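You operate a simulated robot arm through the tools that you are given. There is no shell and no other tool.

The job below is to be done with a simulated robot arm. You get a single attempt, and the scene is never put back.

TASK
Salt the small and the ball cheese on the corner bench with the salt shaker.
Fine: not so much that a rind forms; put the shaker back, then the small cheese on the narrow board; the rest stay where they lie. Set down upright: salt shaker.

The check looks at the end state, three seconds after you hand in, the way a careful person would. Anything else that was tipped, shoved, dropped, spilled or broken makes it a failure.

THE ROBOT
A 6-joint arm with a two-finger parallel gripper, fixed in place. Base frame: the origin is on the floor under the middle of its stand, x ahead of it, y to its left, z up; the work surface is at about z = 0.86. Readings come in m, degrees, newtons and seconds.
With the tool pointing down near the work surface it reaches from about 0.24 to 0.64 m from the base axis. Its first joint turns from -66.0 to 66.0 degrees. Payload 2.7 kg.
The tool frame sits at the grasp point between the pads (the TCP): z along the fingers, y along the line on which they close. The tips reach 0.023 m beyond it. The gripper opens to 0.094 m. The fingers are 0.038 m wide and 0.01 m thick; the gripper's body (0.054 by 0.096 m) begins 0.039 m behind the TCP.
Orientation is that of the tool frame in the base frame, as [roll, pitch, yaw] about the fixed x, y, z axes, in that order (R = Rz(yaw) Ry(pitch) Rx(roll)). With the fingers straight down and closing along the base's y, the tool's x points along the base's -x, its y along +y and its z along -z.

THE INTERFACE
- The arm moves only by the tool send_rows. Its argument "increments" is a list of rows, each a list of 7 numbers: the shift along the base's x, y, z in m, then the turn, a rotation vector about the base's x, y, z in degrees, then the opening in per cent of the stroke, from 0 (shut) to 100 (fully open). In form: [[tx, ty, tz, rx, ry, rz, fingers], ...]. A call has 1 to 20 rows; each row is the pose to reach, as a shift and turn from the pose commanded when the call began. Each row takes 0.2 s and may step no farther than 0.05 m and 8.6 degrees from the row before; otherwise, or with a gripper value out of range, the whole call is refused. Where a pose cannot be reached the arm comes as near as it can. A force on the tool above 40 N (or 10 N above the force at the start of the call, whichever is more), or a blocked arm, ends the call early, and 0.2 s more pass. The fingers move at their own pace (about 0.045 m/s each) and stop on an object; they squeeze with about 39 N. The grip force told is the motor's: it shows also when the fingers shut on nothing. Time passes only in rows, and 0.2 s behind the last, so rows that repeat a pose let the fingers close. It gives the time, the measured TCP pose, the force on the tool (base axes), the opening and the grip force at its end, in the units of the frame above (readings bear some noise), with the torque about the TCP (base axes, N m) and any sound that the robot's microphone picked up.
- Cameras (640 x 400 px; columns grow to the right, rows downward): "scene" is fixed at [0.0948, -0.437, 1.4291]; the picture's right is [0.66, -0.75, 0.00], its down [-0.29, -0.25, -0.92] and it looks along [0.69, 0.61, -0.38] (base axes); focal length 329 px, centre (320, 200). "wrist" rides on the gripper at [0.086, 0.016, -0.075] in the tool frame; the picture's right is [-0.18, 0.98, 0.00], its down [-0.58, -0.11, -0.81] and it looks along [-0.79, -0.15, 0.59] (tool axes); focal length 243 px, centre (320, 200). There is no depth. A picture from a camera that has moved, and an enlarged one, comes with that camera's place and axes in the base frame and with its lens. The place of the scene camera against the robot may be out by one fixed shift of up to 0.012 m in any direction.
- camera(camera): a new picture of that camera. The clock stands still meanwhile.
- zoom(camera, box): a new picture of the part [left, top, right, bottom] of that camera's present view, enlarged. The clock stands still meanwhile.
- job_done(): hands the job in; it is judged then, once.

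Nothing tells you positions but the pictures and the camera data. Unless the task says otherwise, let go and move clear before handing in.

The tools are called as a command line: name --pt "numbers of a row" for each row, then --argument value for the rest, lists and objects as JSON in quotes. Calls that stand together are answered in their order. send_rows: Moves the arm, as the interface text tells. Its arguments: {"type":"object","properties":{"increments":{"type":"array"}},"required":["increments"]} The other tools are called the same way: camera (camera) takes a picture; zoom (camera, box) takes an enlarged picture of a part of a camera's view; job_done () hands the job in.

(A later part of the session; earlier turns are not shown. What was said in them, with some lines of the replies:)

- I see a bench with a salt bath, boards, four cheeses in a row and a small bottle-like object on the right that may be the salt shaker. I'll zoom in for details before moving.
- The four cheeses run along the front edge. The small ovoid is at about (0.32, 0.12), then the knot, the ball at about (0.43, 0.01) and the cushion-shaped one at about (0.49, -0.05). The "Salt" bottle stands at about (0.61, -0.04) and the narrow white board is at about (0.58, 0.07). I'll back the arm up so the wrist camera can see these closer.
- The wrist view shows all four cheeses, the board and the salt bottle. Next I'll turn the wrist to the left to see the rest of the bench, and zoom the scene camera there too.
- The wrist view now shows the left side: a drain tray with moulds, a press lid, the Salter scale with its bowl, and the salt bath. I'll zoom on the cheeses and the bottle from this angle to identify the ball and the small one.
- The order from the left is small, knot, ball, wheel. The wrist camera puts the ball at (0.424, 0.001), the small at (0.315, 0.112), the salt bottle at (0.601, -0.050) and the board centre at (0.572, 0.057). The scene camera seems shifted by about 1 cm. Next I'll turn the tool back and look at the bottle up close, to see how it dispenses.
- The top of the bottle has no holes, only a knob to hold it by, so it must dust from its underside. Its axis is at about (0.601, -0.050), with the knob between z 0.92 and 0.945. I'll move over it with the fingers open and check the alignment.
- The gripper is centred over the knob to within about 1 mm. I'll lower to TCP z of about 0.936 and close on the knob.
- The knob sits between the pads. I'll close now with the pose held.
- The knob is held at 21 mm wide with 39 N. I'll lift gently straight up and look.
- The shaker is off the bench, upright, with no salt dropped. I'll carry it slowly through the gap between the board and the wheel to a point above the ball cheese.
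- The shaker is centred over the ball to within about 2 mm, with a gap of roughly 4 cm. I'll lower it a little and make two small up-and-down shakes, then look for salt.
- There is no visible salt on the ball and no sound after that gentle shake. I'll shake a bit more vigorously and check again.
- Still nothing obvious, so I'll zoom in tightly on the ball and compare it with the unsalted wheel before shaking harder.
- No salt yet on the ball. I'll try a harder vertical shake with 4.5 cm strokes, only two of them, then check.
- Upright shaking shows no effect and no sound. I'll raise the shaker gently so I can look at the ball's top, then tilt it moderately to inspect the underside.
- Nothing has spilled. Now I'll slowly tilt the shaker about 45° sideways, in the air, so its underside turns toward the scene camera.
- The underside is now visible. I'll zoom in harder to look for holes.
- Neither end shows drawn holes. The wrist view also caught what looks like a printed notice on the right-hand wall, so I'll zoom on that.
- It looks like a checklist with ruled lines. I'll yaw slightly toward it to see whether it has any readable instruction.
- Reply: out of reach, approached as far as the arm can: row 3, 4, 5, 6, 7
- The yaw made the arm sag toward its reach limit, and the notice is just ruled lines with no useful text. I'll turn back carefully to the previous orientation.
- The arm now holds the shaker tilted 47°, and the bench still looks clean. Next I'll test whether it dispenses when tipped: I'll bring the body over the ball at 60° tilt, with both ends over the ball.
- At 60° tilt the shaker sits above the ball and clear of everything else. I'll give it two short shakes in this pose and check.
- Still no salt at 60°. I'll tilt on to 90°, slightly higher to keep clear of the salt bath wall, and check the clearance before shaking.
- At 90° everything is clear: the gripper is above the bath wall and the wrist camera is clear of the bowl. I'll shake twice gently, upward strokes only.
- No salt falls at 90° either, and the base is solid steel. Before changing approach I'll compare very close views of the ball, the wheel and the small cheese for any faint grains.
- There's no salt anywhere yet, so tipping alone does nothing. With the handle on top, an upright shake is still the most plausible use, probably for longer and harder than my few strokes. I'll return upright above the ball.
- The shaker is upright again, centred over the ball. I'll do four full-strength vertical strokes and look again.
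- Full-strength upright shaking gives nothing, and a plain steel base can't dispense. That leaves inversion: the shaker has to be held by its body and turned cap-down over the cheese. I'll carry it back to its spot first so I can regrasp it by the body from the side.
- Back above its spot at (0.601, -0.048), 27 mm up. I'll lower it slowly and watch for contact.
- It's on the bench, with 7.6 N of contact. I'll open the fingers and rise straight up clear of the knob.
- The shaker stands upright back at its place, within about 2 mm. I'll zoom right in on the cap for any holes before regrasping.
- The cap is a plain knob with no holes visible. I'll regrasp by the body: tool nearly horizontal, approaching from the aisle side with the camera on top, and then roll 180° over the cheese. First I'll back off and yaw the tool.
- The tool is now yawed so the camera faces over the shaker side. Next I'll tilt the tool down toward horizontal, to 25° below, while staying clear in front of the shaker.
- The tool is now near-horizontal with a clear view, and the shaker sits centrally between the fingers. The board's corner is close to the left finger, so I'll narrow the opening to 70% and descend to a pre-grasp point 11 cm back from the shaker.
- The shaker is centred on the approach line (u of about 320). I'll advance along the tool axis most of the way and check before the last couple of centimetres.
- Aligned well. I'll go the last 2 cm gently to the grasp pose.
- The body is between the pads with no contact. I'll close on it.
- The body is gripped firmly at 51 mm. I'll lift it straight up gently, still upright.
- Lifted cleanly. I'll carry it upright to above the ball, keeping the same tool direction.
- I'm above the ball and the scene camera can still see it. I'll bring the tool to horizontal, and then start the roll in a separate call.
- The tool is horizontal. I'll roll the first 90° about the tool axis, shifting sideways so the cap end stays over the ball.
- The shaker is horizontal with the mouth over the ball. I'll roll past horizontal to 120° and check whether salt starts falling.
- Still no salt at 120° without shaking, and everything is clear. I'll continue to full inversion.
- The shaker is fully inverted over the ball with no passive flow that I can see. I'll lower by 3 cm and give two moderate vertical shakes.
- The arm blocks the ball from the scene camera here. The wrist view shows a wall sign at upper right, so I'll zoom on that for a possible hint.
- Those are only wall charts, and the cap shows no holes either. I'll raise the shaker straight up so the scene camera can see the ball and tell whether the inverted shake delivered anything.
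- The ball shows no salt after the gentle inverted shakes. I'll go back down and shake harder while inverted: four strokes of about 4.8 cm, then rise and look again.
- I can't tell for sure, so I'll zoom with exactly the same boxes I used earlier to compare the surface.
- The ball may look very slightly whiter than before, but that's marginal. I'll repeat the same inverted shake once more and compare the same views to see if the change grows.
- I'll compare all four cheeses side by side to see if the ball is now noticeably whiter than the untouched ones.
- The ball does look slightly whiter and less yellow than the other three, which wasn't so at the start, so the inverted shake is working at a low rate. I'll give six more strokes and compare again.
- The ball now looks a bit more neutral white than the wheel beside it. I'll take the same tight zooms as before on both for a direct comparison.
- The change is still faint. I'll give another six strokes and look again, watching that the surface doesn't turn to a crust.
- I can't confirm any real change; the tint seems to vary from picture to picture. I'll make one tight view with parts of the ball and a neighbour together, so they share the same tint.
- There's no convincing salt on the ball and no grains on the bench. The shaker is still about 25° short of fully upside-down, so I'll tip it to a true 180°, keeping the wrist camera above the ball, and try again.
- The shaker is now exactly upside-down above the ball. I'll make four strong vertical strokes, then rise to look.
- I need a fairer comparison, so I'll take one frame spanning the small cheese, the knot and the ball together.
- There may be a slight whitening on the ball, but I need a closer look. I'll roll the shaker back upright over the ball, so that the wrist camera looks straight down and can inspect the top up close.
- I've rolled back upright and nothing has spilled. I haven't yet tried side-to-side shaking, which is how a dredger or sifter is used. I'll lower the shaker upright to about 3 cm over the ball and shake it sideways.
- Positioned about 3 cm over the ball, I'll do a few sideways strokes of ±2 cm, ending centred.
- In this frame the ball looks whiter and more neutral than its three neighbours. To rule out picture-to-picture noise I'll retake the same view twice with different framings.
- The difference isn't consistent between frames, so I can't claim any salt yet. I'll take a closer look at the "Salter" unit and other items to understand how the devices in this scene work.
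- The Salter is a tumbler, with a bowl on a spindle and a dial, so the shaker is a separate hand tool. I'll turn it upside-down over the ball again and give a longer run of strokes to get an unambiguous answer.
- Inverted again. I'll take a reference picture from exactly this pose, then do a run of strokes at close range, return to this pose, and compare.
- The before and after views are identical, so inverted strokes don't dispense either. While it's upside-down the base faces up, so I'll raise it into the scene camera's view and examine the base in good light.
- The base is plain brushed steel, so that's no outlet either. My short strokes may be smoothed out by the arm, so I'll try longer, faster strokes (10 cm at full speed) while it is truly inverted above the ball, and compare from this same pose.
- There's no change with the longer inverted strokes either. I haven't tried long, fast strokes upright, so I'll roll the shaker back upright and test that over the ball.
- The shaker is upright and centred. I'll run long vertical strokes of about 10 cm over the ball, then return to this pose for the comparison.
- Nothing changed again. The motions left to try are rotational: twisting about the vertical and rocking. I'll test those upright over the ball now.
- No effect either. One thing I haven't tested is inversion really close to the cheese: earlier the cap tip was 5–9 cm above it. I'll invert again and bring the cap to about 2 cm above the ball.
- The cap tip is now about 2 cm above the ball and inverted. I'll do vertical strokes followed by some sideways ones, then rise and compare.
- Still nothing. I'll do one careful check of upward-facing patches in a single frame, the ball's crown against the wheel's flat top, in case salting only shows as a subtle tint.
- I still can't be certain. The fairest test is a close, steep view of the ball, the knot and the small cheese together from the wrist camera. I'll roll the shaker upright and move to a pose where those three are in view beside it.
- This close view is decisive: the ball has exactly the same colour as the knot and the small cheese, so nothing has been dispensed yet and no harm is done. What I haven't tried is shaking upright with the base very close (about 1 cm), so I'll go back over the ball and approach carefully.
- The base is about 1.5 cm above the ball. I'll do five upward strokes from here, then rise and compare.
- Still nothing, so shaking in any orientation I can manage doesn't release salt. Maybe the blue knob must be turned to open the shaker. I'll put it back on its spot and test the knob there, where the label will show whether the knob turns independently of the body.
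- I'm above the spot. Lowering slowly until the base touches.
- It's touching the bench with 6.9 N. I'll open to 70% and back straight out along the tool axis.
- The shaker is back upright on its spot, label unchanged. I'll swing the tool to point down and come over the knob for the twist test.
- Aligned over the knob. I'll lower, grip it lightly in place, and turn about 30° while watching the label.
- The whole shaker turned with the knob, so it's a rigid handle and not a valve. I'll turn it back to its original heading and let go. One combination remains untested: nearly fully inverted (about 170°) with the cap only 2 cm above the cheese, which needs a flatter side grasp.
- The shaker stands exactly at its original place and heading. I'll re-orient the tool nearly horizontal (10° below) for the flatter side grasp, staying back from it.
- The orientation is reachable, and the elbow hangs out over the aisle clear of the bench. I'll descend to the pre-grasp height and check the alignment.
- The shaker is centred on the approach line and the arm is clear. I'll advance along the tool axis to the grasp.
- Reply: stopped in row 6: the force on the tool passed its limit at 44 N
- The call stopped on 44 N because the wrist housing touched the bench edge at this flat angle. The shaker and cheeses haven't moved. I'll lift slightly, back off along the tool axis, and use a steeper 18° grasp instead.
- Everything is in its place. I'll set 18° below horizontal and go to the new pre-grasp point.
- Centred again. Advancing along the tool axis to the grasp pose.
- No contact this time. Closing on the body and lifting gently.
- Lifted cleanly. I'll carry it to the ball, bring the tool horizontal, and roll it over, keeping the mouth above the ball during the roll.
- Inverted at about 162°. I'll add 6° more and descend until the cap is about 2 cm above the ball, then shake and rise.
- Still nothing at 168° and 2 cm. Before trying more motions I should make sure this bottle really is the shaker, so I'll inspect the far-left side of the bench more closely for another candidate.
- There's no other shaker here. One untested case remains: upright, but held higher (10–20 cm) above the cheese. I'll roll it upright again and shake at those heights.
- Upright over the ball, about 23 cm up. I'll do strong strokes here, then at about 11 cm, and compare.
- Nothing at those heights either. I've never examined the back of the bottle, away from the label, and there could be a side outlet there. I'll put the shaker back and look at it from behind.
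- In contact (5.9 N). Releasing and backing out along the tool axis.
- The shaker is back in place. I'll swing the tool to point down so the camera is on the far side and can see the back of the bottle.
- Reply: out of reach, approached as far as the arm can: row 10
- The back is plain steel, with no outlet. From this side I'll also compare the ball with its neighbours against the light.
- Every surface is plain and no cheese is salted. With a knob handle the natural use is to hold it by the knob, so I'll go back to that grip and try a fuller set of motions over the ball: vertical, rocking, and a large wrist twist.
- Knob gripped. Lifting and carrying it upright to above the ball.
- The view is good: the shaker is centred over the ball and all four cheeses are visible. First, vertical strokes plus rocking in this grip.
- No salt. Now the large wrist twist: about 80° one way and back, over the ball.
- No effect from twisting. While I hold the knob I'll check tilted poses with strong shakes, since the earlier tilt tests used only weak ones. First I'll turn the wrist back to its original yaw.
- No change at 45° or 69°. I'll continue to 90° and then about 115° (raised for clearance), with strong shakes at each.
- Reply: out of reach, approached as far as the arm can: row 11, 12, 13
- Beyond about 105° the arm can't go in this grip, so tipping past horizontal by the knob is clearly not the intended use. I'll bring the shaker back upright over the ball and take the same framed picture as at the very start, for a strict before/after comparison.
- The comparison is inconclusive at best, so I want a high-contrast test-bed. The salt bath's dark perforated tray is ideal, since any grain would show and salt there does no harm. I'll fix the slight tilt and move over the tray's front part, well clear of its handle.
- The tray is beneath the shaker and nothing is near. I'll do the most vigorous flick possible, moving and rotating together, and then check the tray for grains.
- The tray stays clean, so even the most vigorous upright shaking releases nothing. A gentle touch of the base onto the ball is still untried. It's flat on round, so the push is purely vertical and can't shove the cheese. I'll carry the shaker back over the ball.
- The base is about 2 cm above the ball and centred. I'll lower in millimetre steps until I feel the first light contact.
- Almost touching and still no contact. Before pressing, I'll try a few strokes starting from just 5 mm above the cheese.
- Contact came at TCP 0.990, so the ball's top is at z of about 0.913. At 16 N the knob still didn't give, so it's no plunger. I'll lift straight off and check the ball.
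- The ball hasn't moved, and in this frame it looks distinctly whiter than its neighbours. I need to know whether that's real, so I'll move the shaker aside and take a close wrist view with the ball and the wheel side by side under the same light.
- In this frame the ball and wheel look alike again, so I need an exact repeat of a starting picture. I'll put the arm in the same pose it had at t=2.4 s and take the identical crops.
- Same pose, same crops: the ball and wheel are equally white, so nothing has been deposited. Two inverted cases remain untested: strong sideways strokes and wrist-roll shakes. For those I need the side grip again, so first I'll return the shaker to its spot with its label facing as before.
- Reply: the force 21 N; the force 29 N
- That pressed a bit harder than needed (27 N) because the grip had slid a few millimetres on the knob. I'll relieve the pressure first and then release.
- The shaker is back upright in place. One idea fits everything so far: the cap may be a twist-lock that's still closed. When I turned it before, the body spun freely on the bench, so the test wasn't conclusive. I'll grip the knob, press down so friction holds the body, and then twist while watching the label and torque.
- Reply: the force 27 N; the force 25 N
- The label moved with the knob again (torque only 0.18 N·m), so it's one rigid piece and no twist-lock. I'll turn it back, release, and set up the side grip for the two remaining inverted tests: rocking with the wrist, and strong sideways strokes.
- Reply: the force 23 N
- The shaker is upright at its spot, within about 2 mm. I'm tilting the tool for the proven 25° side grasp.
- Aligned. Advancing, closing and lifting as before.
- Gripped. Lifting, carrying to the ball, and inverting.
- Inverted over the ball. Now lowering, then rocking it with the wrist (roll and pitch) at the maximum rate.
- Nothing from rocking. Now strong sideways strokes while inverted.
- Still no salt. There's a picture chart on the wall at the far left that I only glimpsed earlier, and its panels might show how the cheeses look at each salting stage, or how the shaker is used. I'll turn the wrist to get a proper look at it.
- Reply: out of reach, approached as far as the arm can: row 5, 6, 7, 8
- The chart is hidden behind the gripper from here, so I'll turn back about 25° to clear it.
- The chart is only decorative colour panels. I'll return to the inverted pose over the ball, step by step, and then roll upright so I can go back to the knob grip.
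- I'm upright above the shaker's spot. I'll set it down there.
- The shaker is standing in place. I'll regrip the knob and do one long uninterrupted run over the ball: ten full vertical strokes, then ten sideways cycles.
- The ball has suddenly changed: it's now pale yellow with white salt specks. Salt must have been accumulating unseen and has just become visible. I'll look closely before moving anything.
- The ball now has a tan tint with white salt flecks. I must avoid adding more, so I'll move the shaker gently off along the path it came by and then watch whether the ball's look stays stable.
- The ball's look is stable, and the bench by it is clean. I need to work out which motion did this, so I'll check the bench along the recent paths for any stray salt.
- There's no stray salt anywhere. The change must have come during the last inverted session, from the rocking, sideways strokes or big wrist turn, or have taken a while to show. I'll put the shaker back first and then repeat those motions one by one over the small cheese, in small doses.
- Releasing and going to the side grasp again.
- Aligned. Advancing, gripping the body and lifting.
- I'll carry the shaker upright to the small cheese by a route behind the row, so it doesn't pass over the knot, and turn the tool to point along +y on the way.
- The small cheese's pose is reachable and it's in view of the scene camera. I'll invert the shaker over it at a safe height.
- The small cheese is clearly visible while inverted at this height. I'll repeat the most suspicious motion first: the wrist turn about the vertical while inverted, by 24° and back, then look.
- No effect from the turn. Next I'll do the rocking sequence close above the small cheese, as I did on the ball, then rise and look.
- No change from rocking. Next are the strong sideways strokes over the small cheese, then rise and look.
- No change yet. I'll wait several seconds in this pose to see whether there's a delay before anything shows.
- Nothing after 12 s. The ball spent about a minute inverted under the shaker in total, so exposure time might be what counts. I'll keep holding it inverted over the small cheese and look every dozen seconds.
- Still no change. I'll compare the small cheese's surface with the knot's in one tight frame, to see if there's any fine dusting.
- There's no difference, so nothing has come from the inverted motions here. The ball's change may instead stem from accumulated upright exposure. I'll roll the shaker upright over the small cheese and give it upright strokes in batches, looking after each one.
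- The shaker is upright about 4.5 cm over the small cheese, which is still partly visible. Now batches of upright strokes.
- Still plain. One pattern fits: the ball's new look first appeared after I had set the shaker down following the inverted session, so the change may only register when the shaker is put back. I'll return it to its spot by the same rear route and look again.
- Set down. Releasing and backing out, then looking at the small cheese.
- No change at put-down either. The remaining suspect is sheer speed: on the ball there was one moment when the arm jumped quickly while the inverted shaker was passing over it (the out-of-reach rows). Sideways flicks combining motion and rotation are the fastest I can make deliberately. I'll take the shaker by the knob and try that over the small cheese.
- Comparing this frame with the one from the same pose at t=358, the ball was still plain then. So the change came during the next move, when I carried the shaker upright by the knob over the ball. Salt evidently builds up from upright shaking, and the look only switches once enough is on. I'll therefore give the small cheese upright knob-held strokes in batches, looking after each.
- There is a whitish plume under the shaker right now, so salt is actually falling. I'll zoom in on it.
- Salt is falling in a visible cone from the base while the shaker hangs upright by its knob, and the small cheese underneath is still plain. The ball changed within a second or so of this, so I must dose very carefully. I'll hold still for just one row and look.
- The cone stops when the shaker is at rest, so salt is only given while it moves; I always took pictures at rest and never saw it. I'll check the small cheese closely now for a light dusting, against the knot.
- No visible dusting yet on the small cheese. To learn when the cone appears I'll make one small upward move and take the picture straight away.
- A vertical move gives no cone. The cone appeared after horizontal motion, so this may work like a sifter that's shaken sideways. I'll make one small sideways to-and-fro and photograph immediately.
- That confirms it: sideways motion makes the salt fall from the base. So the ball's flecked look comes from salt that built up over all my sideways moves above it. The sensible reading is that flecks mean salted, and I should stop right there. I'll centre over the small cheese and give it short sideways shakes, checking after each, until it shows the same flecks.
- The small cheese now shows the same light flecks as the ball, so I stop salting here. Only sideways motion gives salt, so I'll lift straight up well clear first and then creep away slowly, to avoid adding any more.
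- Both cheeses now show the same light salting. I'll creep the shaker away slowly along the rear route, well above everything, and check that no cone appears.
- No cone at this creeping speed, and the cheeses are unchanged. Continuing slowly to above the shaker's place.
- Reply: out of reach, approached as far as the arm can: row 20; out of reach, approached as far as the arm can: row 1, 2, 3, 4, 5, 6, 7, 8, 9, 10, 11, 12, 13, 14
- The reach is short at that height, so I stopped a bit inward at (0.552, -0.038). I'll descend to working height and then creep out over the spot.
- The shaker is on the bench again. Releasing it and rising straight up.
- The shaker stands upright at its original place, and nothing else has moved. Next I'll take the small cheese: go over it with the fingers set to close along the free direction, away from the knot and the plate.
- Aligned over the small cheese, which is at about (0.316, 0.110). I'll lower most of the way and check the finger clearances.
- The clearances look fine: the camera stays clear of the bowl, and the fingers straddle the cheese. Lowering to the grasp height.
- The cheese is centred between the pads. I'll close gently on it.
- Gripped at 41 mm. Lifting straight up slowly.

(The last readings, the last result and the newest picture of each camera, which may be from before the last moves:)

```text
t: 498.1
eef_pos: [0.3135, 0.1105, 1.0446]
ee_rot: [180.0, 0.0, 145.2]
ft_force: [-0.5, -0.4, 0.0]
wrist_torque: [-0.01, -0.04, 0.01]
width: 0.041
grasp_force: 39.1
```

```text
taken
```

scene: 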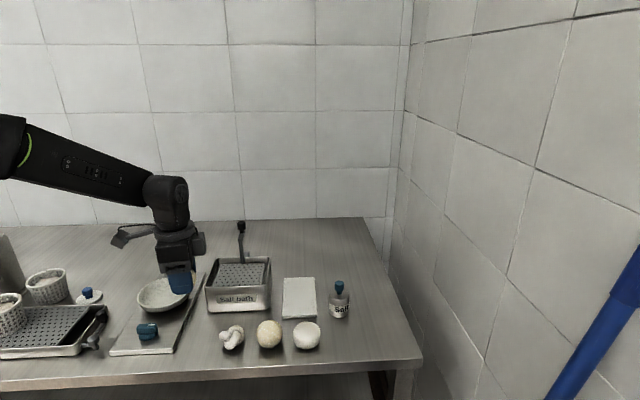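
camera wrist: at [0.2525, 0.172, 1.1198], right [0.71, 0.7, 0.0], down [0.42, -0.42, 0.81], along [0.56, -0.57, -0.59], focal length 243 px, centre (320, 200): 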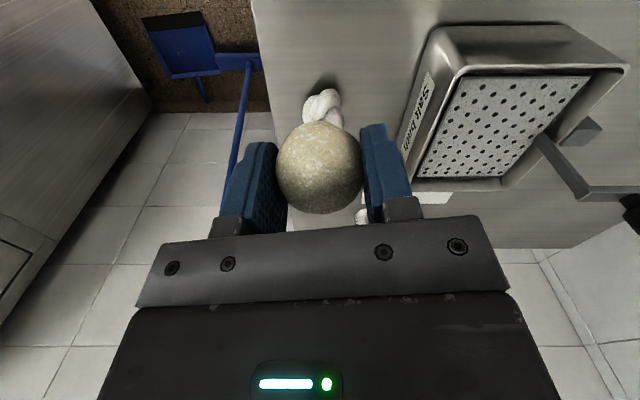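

Lifted cleanly and everything else is unchanged. I'll carry it over to the narrow board's centre.

send_rows --pt "0.004 0.003 0 0 0 0 20" --pt "0.014 0.008 0 0 0 0 20" --pt "0.03 0.012 0 0 0 0 20" --pt "0.05 0.013 0 0 0 0 20" --pt "0.071 0.011 0 0 0 0 20" --pt "0.092 0.006 0 0 0 0 20" --pt "0.113 0 0 0 0 0 20" --pt "0.134 -0.008 0 0 0 0 20" --pt "0.155 -0.017 0 0 0 0 20" --pt "0.176 -0.026 0 0 0 0 20" --pt "0.197 -0.035 0 0 0 0 20" --pt "0.216 -0.042 0 0 0 0 20" --pt "0.233 -0.048 0 0 0 0 20" --pt "0.246 -0.052 0 0 0 0 20" --pt "0.254 -0.0535 0 0 0 0 20" --pt "0.2575 -0.054 0 0 0 0 20" --pt "0.2575 -0.054 0 0 0 0 20"

camera --camera "wrist"

zoom --camera "scene" --box '[220, 220, 380, 345]'

```text
t: 501.7
eef_pos: [0.5738, 0.057, 1.0443]
ee_rot: [180.0, -0.1, 145.2]
ft_force: [-0.4, 0.1, -0.9]
wrist_torque: [0.04, 0.01, -0.03]
width: 0.0414
grasp_force: 38.2
```

```text
taken
camera wrist: at [0.5116, 0.1188, 1.1201], right [0.71, 0.7, 0.0], down [0.42, -0.42, 0.81], along [0.56, -0.58, -0.59], focal length 243 px, centre (320, 200)
```

wrist: 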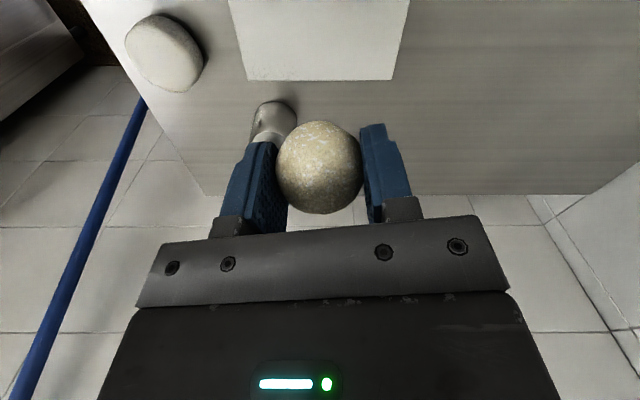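

```text
3.20 times, centred on (300, 282) of scene
camera zoom: at [0.0948, -0.437, 1.4291], right [0.66, -0.75, 0.0], down [-0.29, -0.25, -0.92], along [0.69, 0.61, -0.38], focal length 1053 px, centre (384, -64)
```

zoom: 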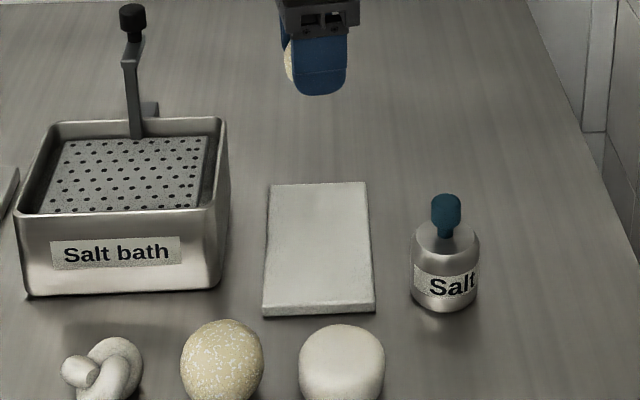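

The cheese is right above the board's centre (0.573, 0.056). I'll lower it to just above the board, then feel for contact.

send_rows --pt "0 -0.0005 -0.01 0 0 0 20" --pt "-0.0005 -0.001 -0.03 0 0 0 20" --pt "-0.0005 -0.001 -0.055 0 0 0 20" --pt "-0.0005 -0.001 -0.08 0 0 0 20" --pt "-0.0005 -0.001 -0.102 0 0 0 20" --pt "-0.0005 -0.001 -0.118 0 0 0 20" --pt "-0.0005 -0.001 -0.128 0 0 0 20" --pt "-0.0005 -0.001 -0.132 0 0 0 20" --pt "-0.0005 -0.001 -0.132 0 0 0 20"

zoom --camera "scene" --box '[250, 245, 370, 330]'

camera --camera "wrist"

```text
t: 503.7
eef_pos: [0.5729, 0.0545, 0.9128]
ee_rot: [179.9, -0.1, 145.3]
ft_force: [-0.7, 0.7, -0.6]
wrist_torque: [0.0, -0.03, 0.0]
width: 0.0411
grasp_force: 38.7
```

```text
4.71 times, centred on (310, 288) of scene
camera zoom: at [0.0948, -0.437, 1.4291], right [0.66, -0.75, 0.0], down [-0.29, -0.25, -0.92], along [0.69, 0.61, -0.38], focal length 1548 px, centre (367, -212)
```

zoom: 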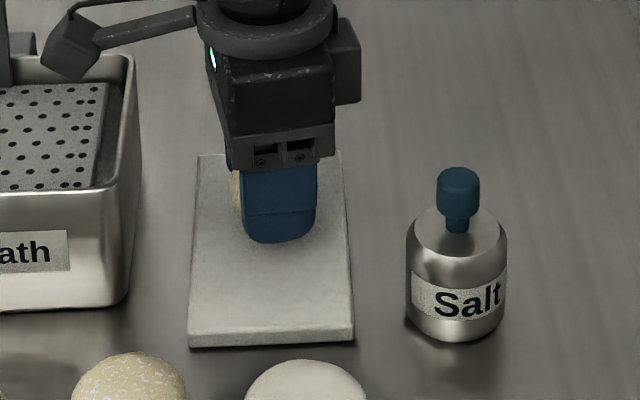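

```text
taken
camera wrist: at [0.5106, 0.1173, 0.9873], right [0.71, 0.7, 0.0], down [0.42, -0.42, 0.81], along [0.56, -0.57, -0.59], focal length 243 px, centre (320, 200)
```

wrist: 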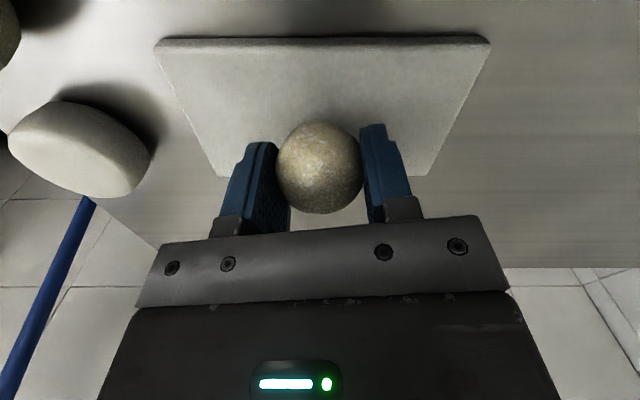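

Centred on the board. Lowering in small steps until it touches.

send_rows --pt "0 0.0005 -0.003 0 0 0 20" --pt "0 0.0005 -0.006 0 0 0 20" --pt "0 0.0005 -0.006 0 0 0 20"

send_rows --pt "0 0 -0.0015 0 0 0 20"

send_rows --pt "0 0 -0.0015 0 0 0 20"

```text
t: 504.5
eef_pos: [0.5719, 0.0564, 0.9061]
ee_rot: [-180.0, 0.0, 145.1]
ft_force: [0.5, -0.6, 0.1]
wrist_torque: [0.01, -0.01, -0.01]
width: 0.0409
grasp_force: 38.6
```

```text
t: 504.9
eef_pos: [0.5717, 0.0559, 0.9044]
ee_rot: [-180.0, 0.0, 145.1]
ft_force: [0.1, 0.4, 0.1]
wrist_torque: [0.02, 0.0, -0.01]
width: 0.041
grasp_force: 39.2
```

```text
t: 505.3
eef_pos: [0.5724, 0.0558, 0.903]
ee_rot: [-179.9, 0.1, 145.1]
ft_force: [0.4, -0.2, -0.3]
wrist_torque: [0.03, -0.01, 0.0]
width: 0.0407
grasp_force: 39.6
```

send_rows --pt "0 0 -0.001 0 0 0 20"

send_rows --pt "0 0 -0.001 0 0 0 20"

```text
t: 505.7
eef_pos: [0.5721, 0.0557, 0.9018]
ee_rot: [-180.0, 0.0, 145.1]
ft_force: [0.2, 0.5, -0.8]
wrist_torque: [0.0, -0.03, 0.01]
width: 0.0411
grasp_force: 39.1
```

```text
t: 506.1
eef_pos: [0.5726, 0.0557, 0.9008]
ee_rot: [-180.0, 0.0, 145.1]
ft_force: [-1.1, 0.0, 0.1]
wrist_torque: [0.0, -0.01, -0.01]
width: 0.0409
grasp_force: 38.8
```

send_rows --pt "0 0 -0.001 0 0 0 20"

send_rows --pt "0 0 -0.0008 0 0 0 20"

```text
t: 506.5
eef_pos: [0.5739, 0.0571, 0.9011]
ee_rot: [180.0, 0.0, 145.1]
ft_force: [-1.7, 0.0, 4.9]
wrist_torque: [0.02, 0.02, 0.01]
width: 0.0411
grasp_force: 38.7
```

```text
t: 506.9
eef_pos: [0.5733, 0.0564, 0.9015]
ee_rot: [-180.0, 0.1, 145.1]
ft_force: [-4.7, -0.9, 12.1]
wrist_torque: [-0.06, 0.15, -0.02]
width: 0.041
grasp_force: 38.9
```

It's resting on the board. I'll ease off the pressure, open the fingers and rise straight up.

send_rows --pt "0 0 0.0007 0 0 0 20" --pt "0 0 0.0012 0 0 0 20"

send_rows --pt "0 0 0 0 0 0 48" --pt "0 0 0 0 0 0 56" --pt "0 0 0 0 0 0 66" --pt "0 0 0 0 0 0 80" --pt "0 0 0 0 0 0 80" --pt "0 0 0.008 0 0 0 80" --pt "0 0 0.022 0 0 0 80" --pt "0 0 0.045 0 0 0 80" --pt "0 0 0.075 0 0 0 80" --pt "0 0 0.11 0 0 0 80" --pt "0 0 0.15 0 0 0 80"

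camera --camera "wrist"

zoom --camera "scene" --box '[180, 240, 380, 365]'

```text
t: 507.5
eef_pos: [0.5733, 0.0562, 0.9014]
ee_rot: [179.9, 0.0, 145.1]
ft_force: [2.1, 0.8, 5.6]
wrist_torque: [-0.01, -0.08, -0.01]
width: 0.0409
grasp_force: 38.2
```

```text
t: 509.9
eef_pos: [0.5705, 0.0554, 1.0504]
ee_rot: [-180.0, -0.1, 145.2]
ft_force: [-0.5, 0.6, -0.4]
wrist_torque: [0.01, 0.0, 0.0]
width: 0.0749
grasp_force: 0.1
```

```text
taken
camera wrist: at [0.509, 0.1179, 1.1267], right [0.71, 0.7, 0.0], down [0.42, -0.42, 0.81], along [0.56, -0.57, -0.59], focal length 243 px, centre (320, 200)
```

wrist: 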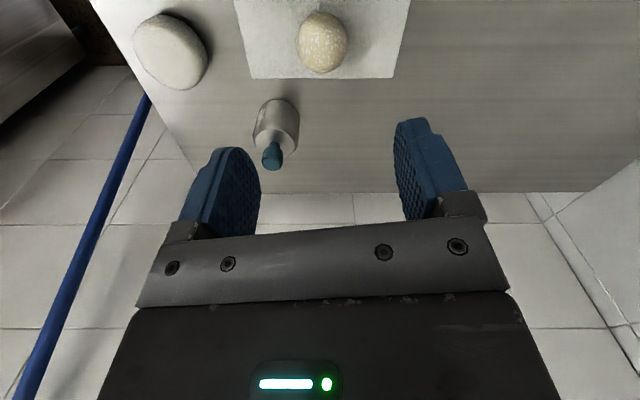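

```text
3.20 times, centred on (280, 302) of scene
camera zoom: at [0.0948, -0.437, 1.4291], right [0.66, -0.75, 0.0], down [-0.29, -0.25, -0.92], along [0.69, 0.61, -0.38], focal length 1053 px, centre (448, -128)
```

zoom: 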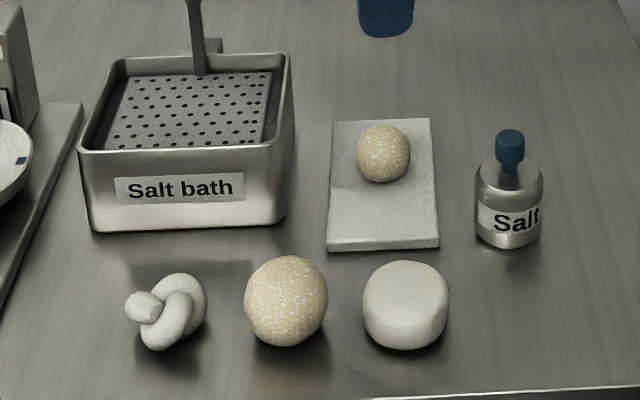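

The small cheese sits steadily on the narrow board, the ball, knot and wheel are where they were, and the shaker is upright in its place. I'll retract the arm clear and take a final look.

send_rows --pt "-0.005 -0.002 0.02 0 0 2 80" --pt "-0.015 -0.008 0.05 0 0 6 80" --pt "-0.03 -0.018 0.08 0 0 11 80" --pt "-0.05 -0.03 0.11 0 0 16 80" --pt "-0.075 -0.043 0.135 0 0 21 80" --pt "-0.1 -0.056 0.155 0 0 26 80" --pt "-0.125 -0.07 0.17 0 0 31 80" --pt "-0.145 -0.085 0.18 0 0 35 80" --pt "-0.15 -0.097 0.19 0 0 35 80" --pt "-0.15 -0.097 0.19 0 0 35 80" --pt "-0.15 -0.097 0.19 0 0 35 80" --pt "-0.15 -0.097 0.19 0 0 35 80"

camera --camera "scene"

zoom --camera "scene" --box '[180, 240, 380, 365]'

zoom --camera "scene" --box '[0, 220, 210, 360]'

```text
t: 512.5
eef_pos: [0.4212, -0.0396, 1.2404]
ee_rot: [-180.0, 0.0, -179.9]
ft_force: [0.2, -0.5, -1.2]
wrist_torque: [0.0, -0.01, -0.02]
width: 0.0754
grasp_force: 0.0
```

```text
taken
```

scene: 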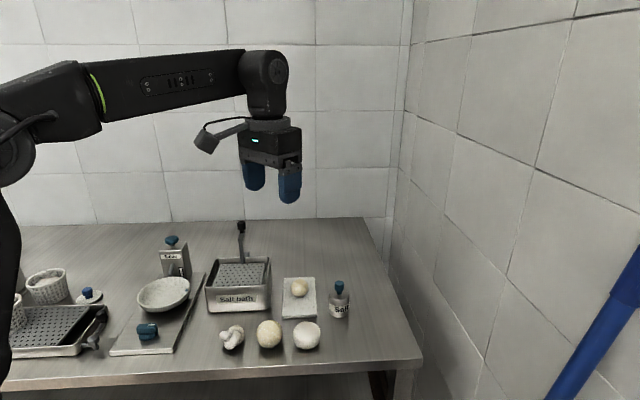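

```text
3.20 times, centred on (280, 302) of scene
camera zoom: at [0.0948, -0.437, 1.4291], right [0.66, -0.75, 0.0], down [-0.29, -0.25, -0.92], along [0.69, 0.61, -0.38], focal length 1053 px, centre (448, -128)
```

zoom: 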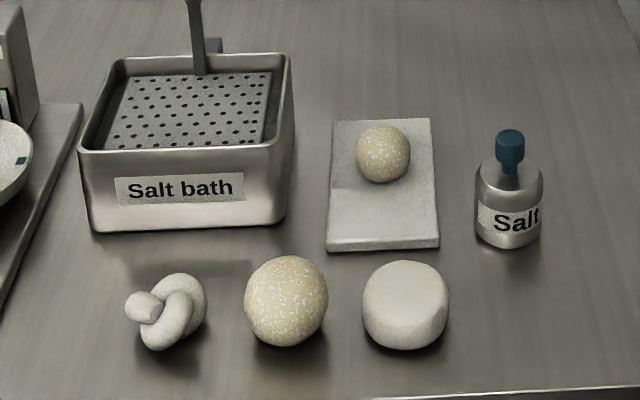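

```text
2.86 times, centred on (105, 290) of scene
camera zoom: at [0.0948, -0.437, 1.4291], right [0.66, -0.75, 0.0], down [-0.29, -0.25, -0.92], along [0.69, 0.61, -0.38], focal length 940 px, centre (934, -57)
```

zoom: 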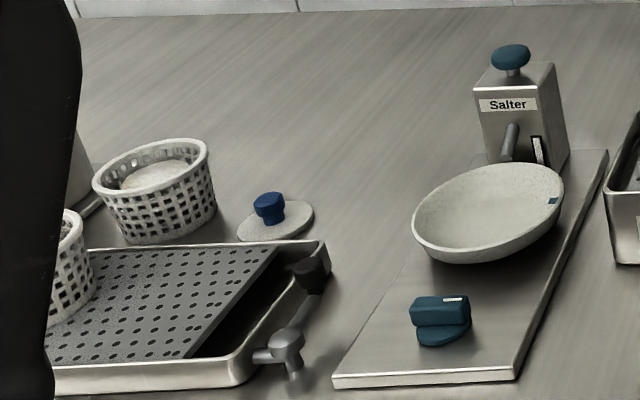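

The final view shows both cheeses lightly salted and the small one on the narrow board. The ball, knot and wheel are in place, the shaker is upright where it stood, and everything else is as it was. The arm is clear, so I'm handing in.

job_done

```text
The job is handed in.
```

I handed the job in with the small and ball cheeses salted, but I can't be sure the salting counts as "fine". Both went straight from plain to a pale tan surface with white flecks, and I took that as lightly salted. If that look is actually the start of a rind, both are over-salted.

- **Salting:** The shaker only gives salt when it hangs upright by its knob and moves sideways. I didn't find that out until late, so the ball took many test shakes before its look changed. The small cheese changed during a short, deliberate shake, and I stopped there.
- **Shaker:** It's back upright within a few millimetres of where it stood. The label is turned slightly from its first heading.
- **Small cheese:** It sits near the middle of the narrow white board.
- **Everything else:** The knot, the wheel, the ball and the equipment on the left are where they were. Some salt may have fallen while I carried the shaker or tested it over the salt bath tray, but I saw none on the bench, the tray or the other cheeses.
- **Contacts along the way:**
  - The robot's wrist touched the bench edge once, at 44 N.
  - I pressed the shaker onto the ball at about 16 N while testing.
  - I pressed the shaker onto the bench at up to about 27 N.
  - The pictures showed no damage and nothing moved.
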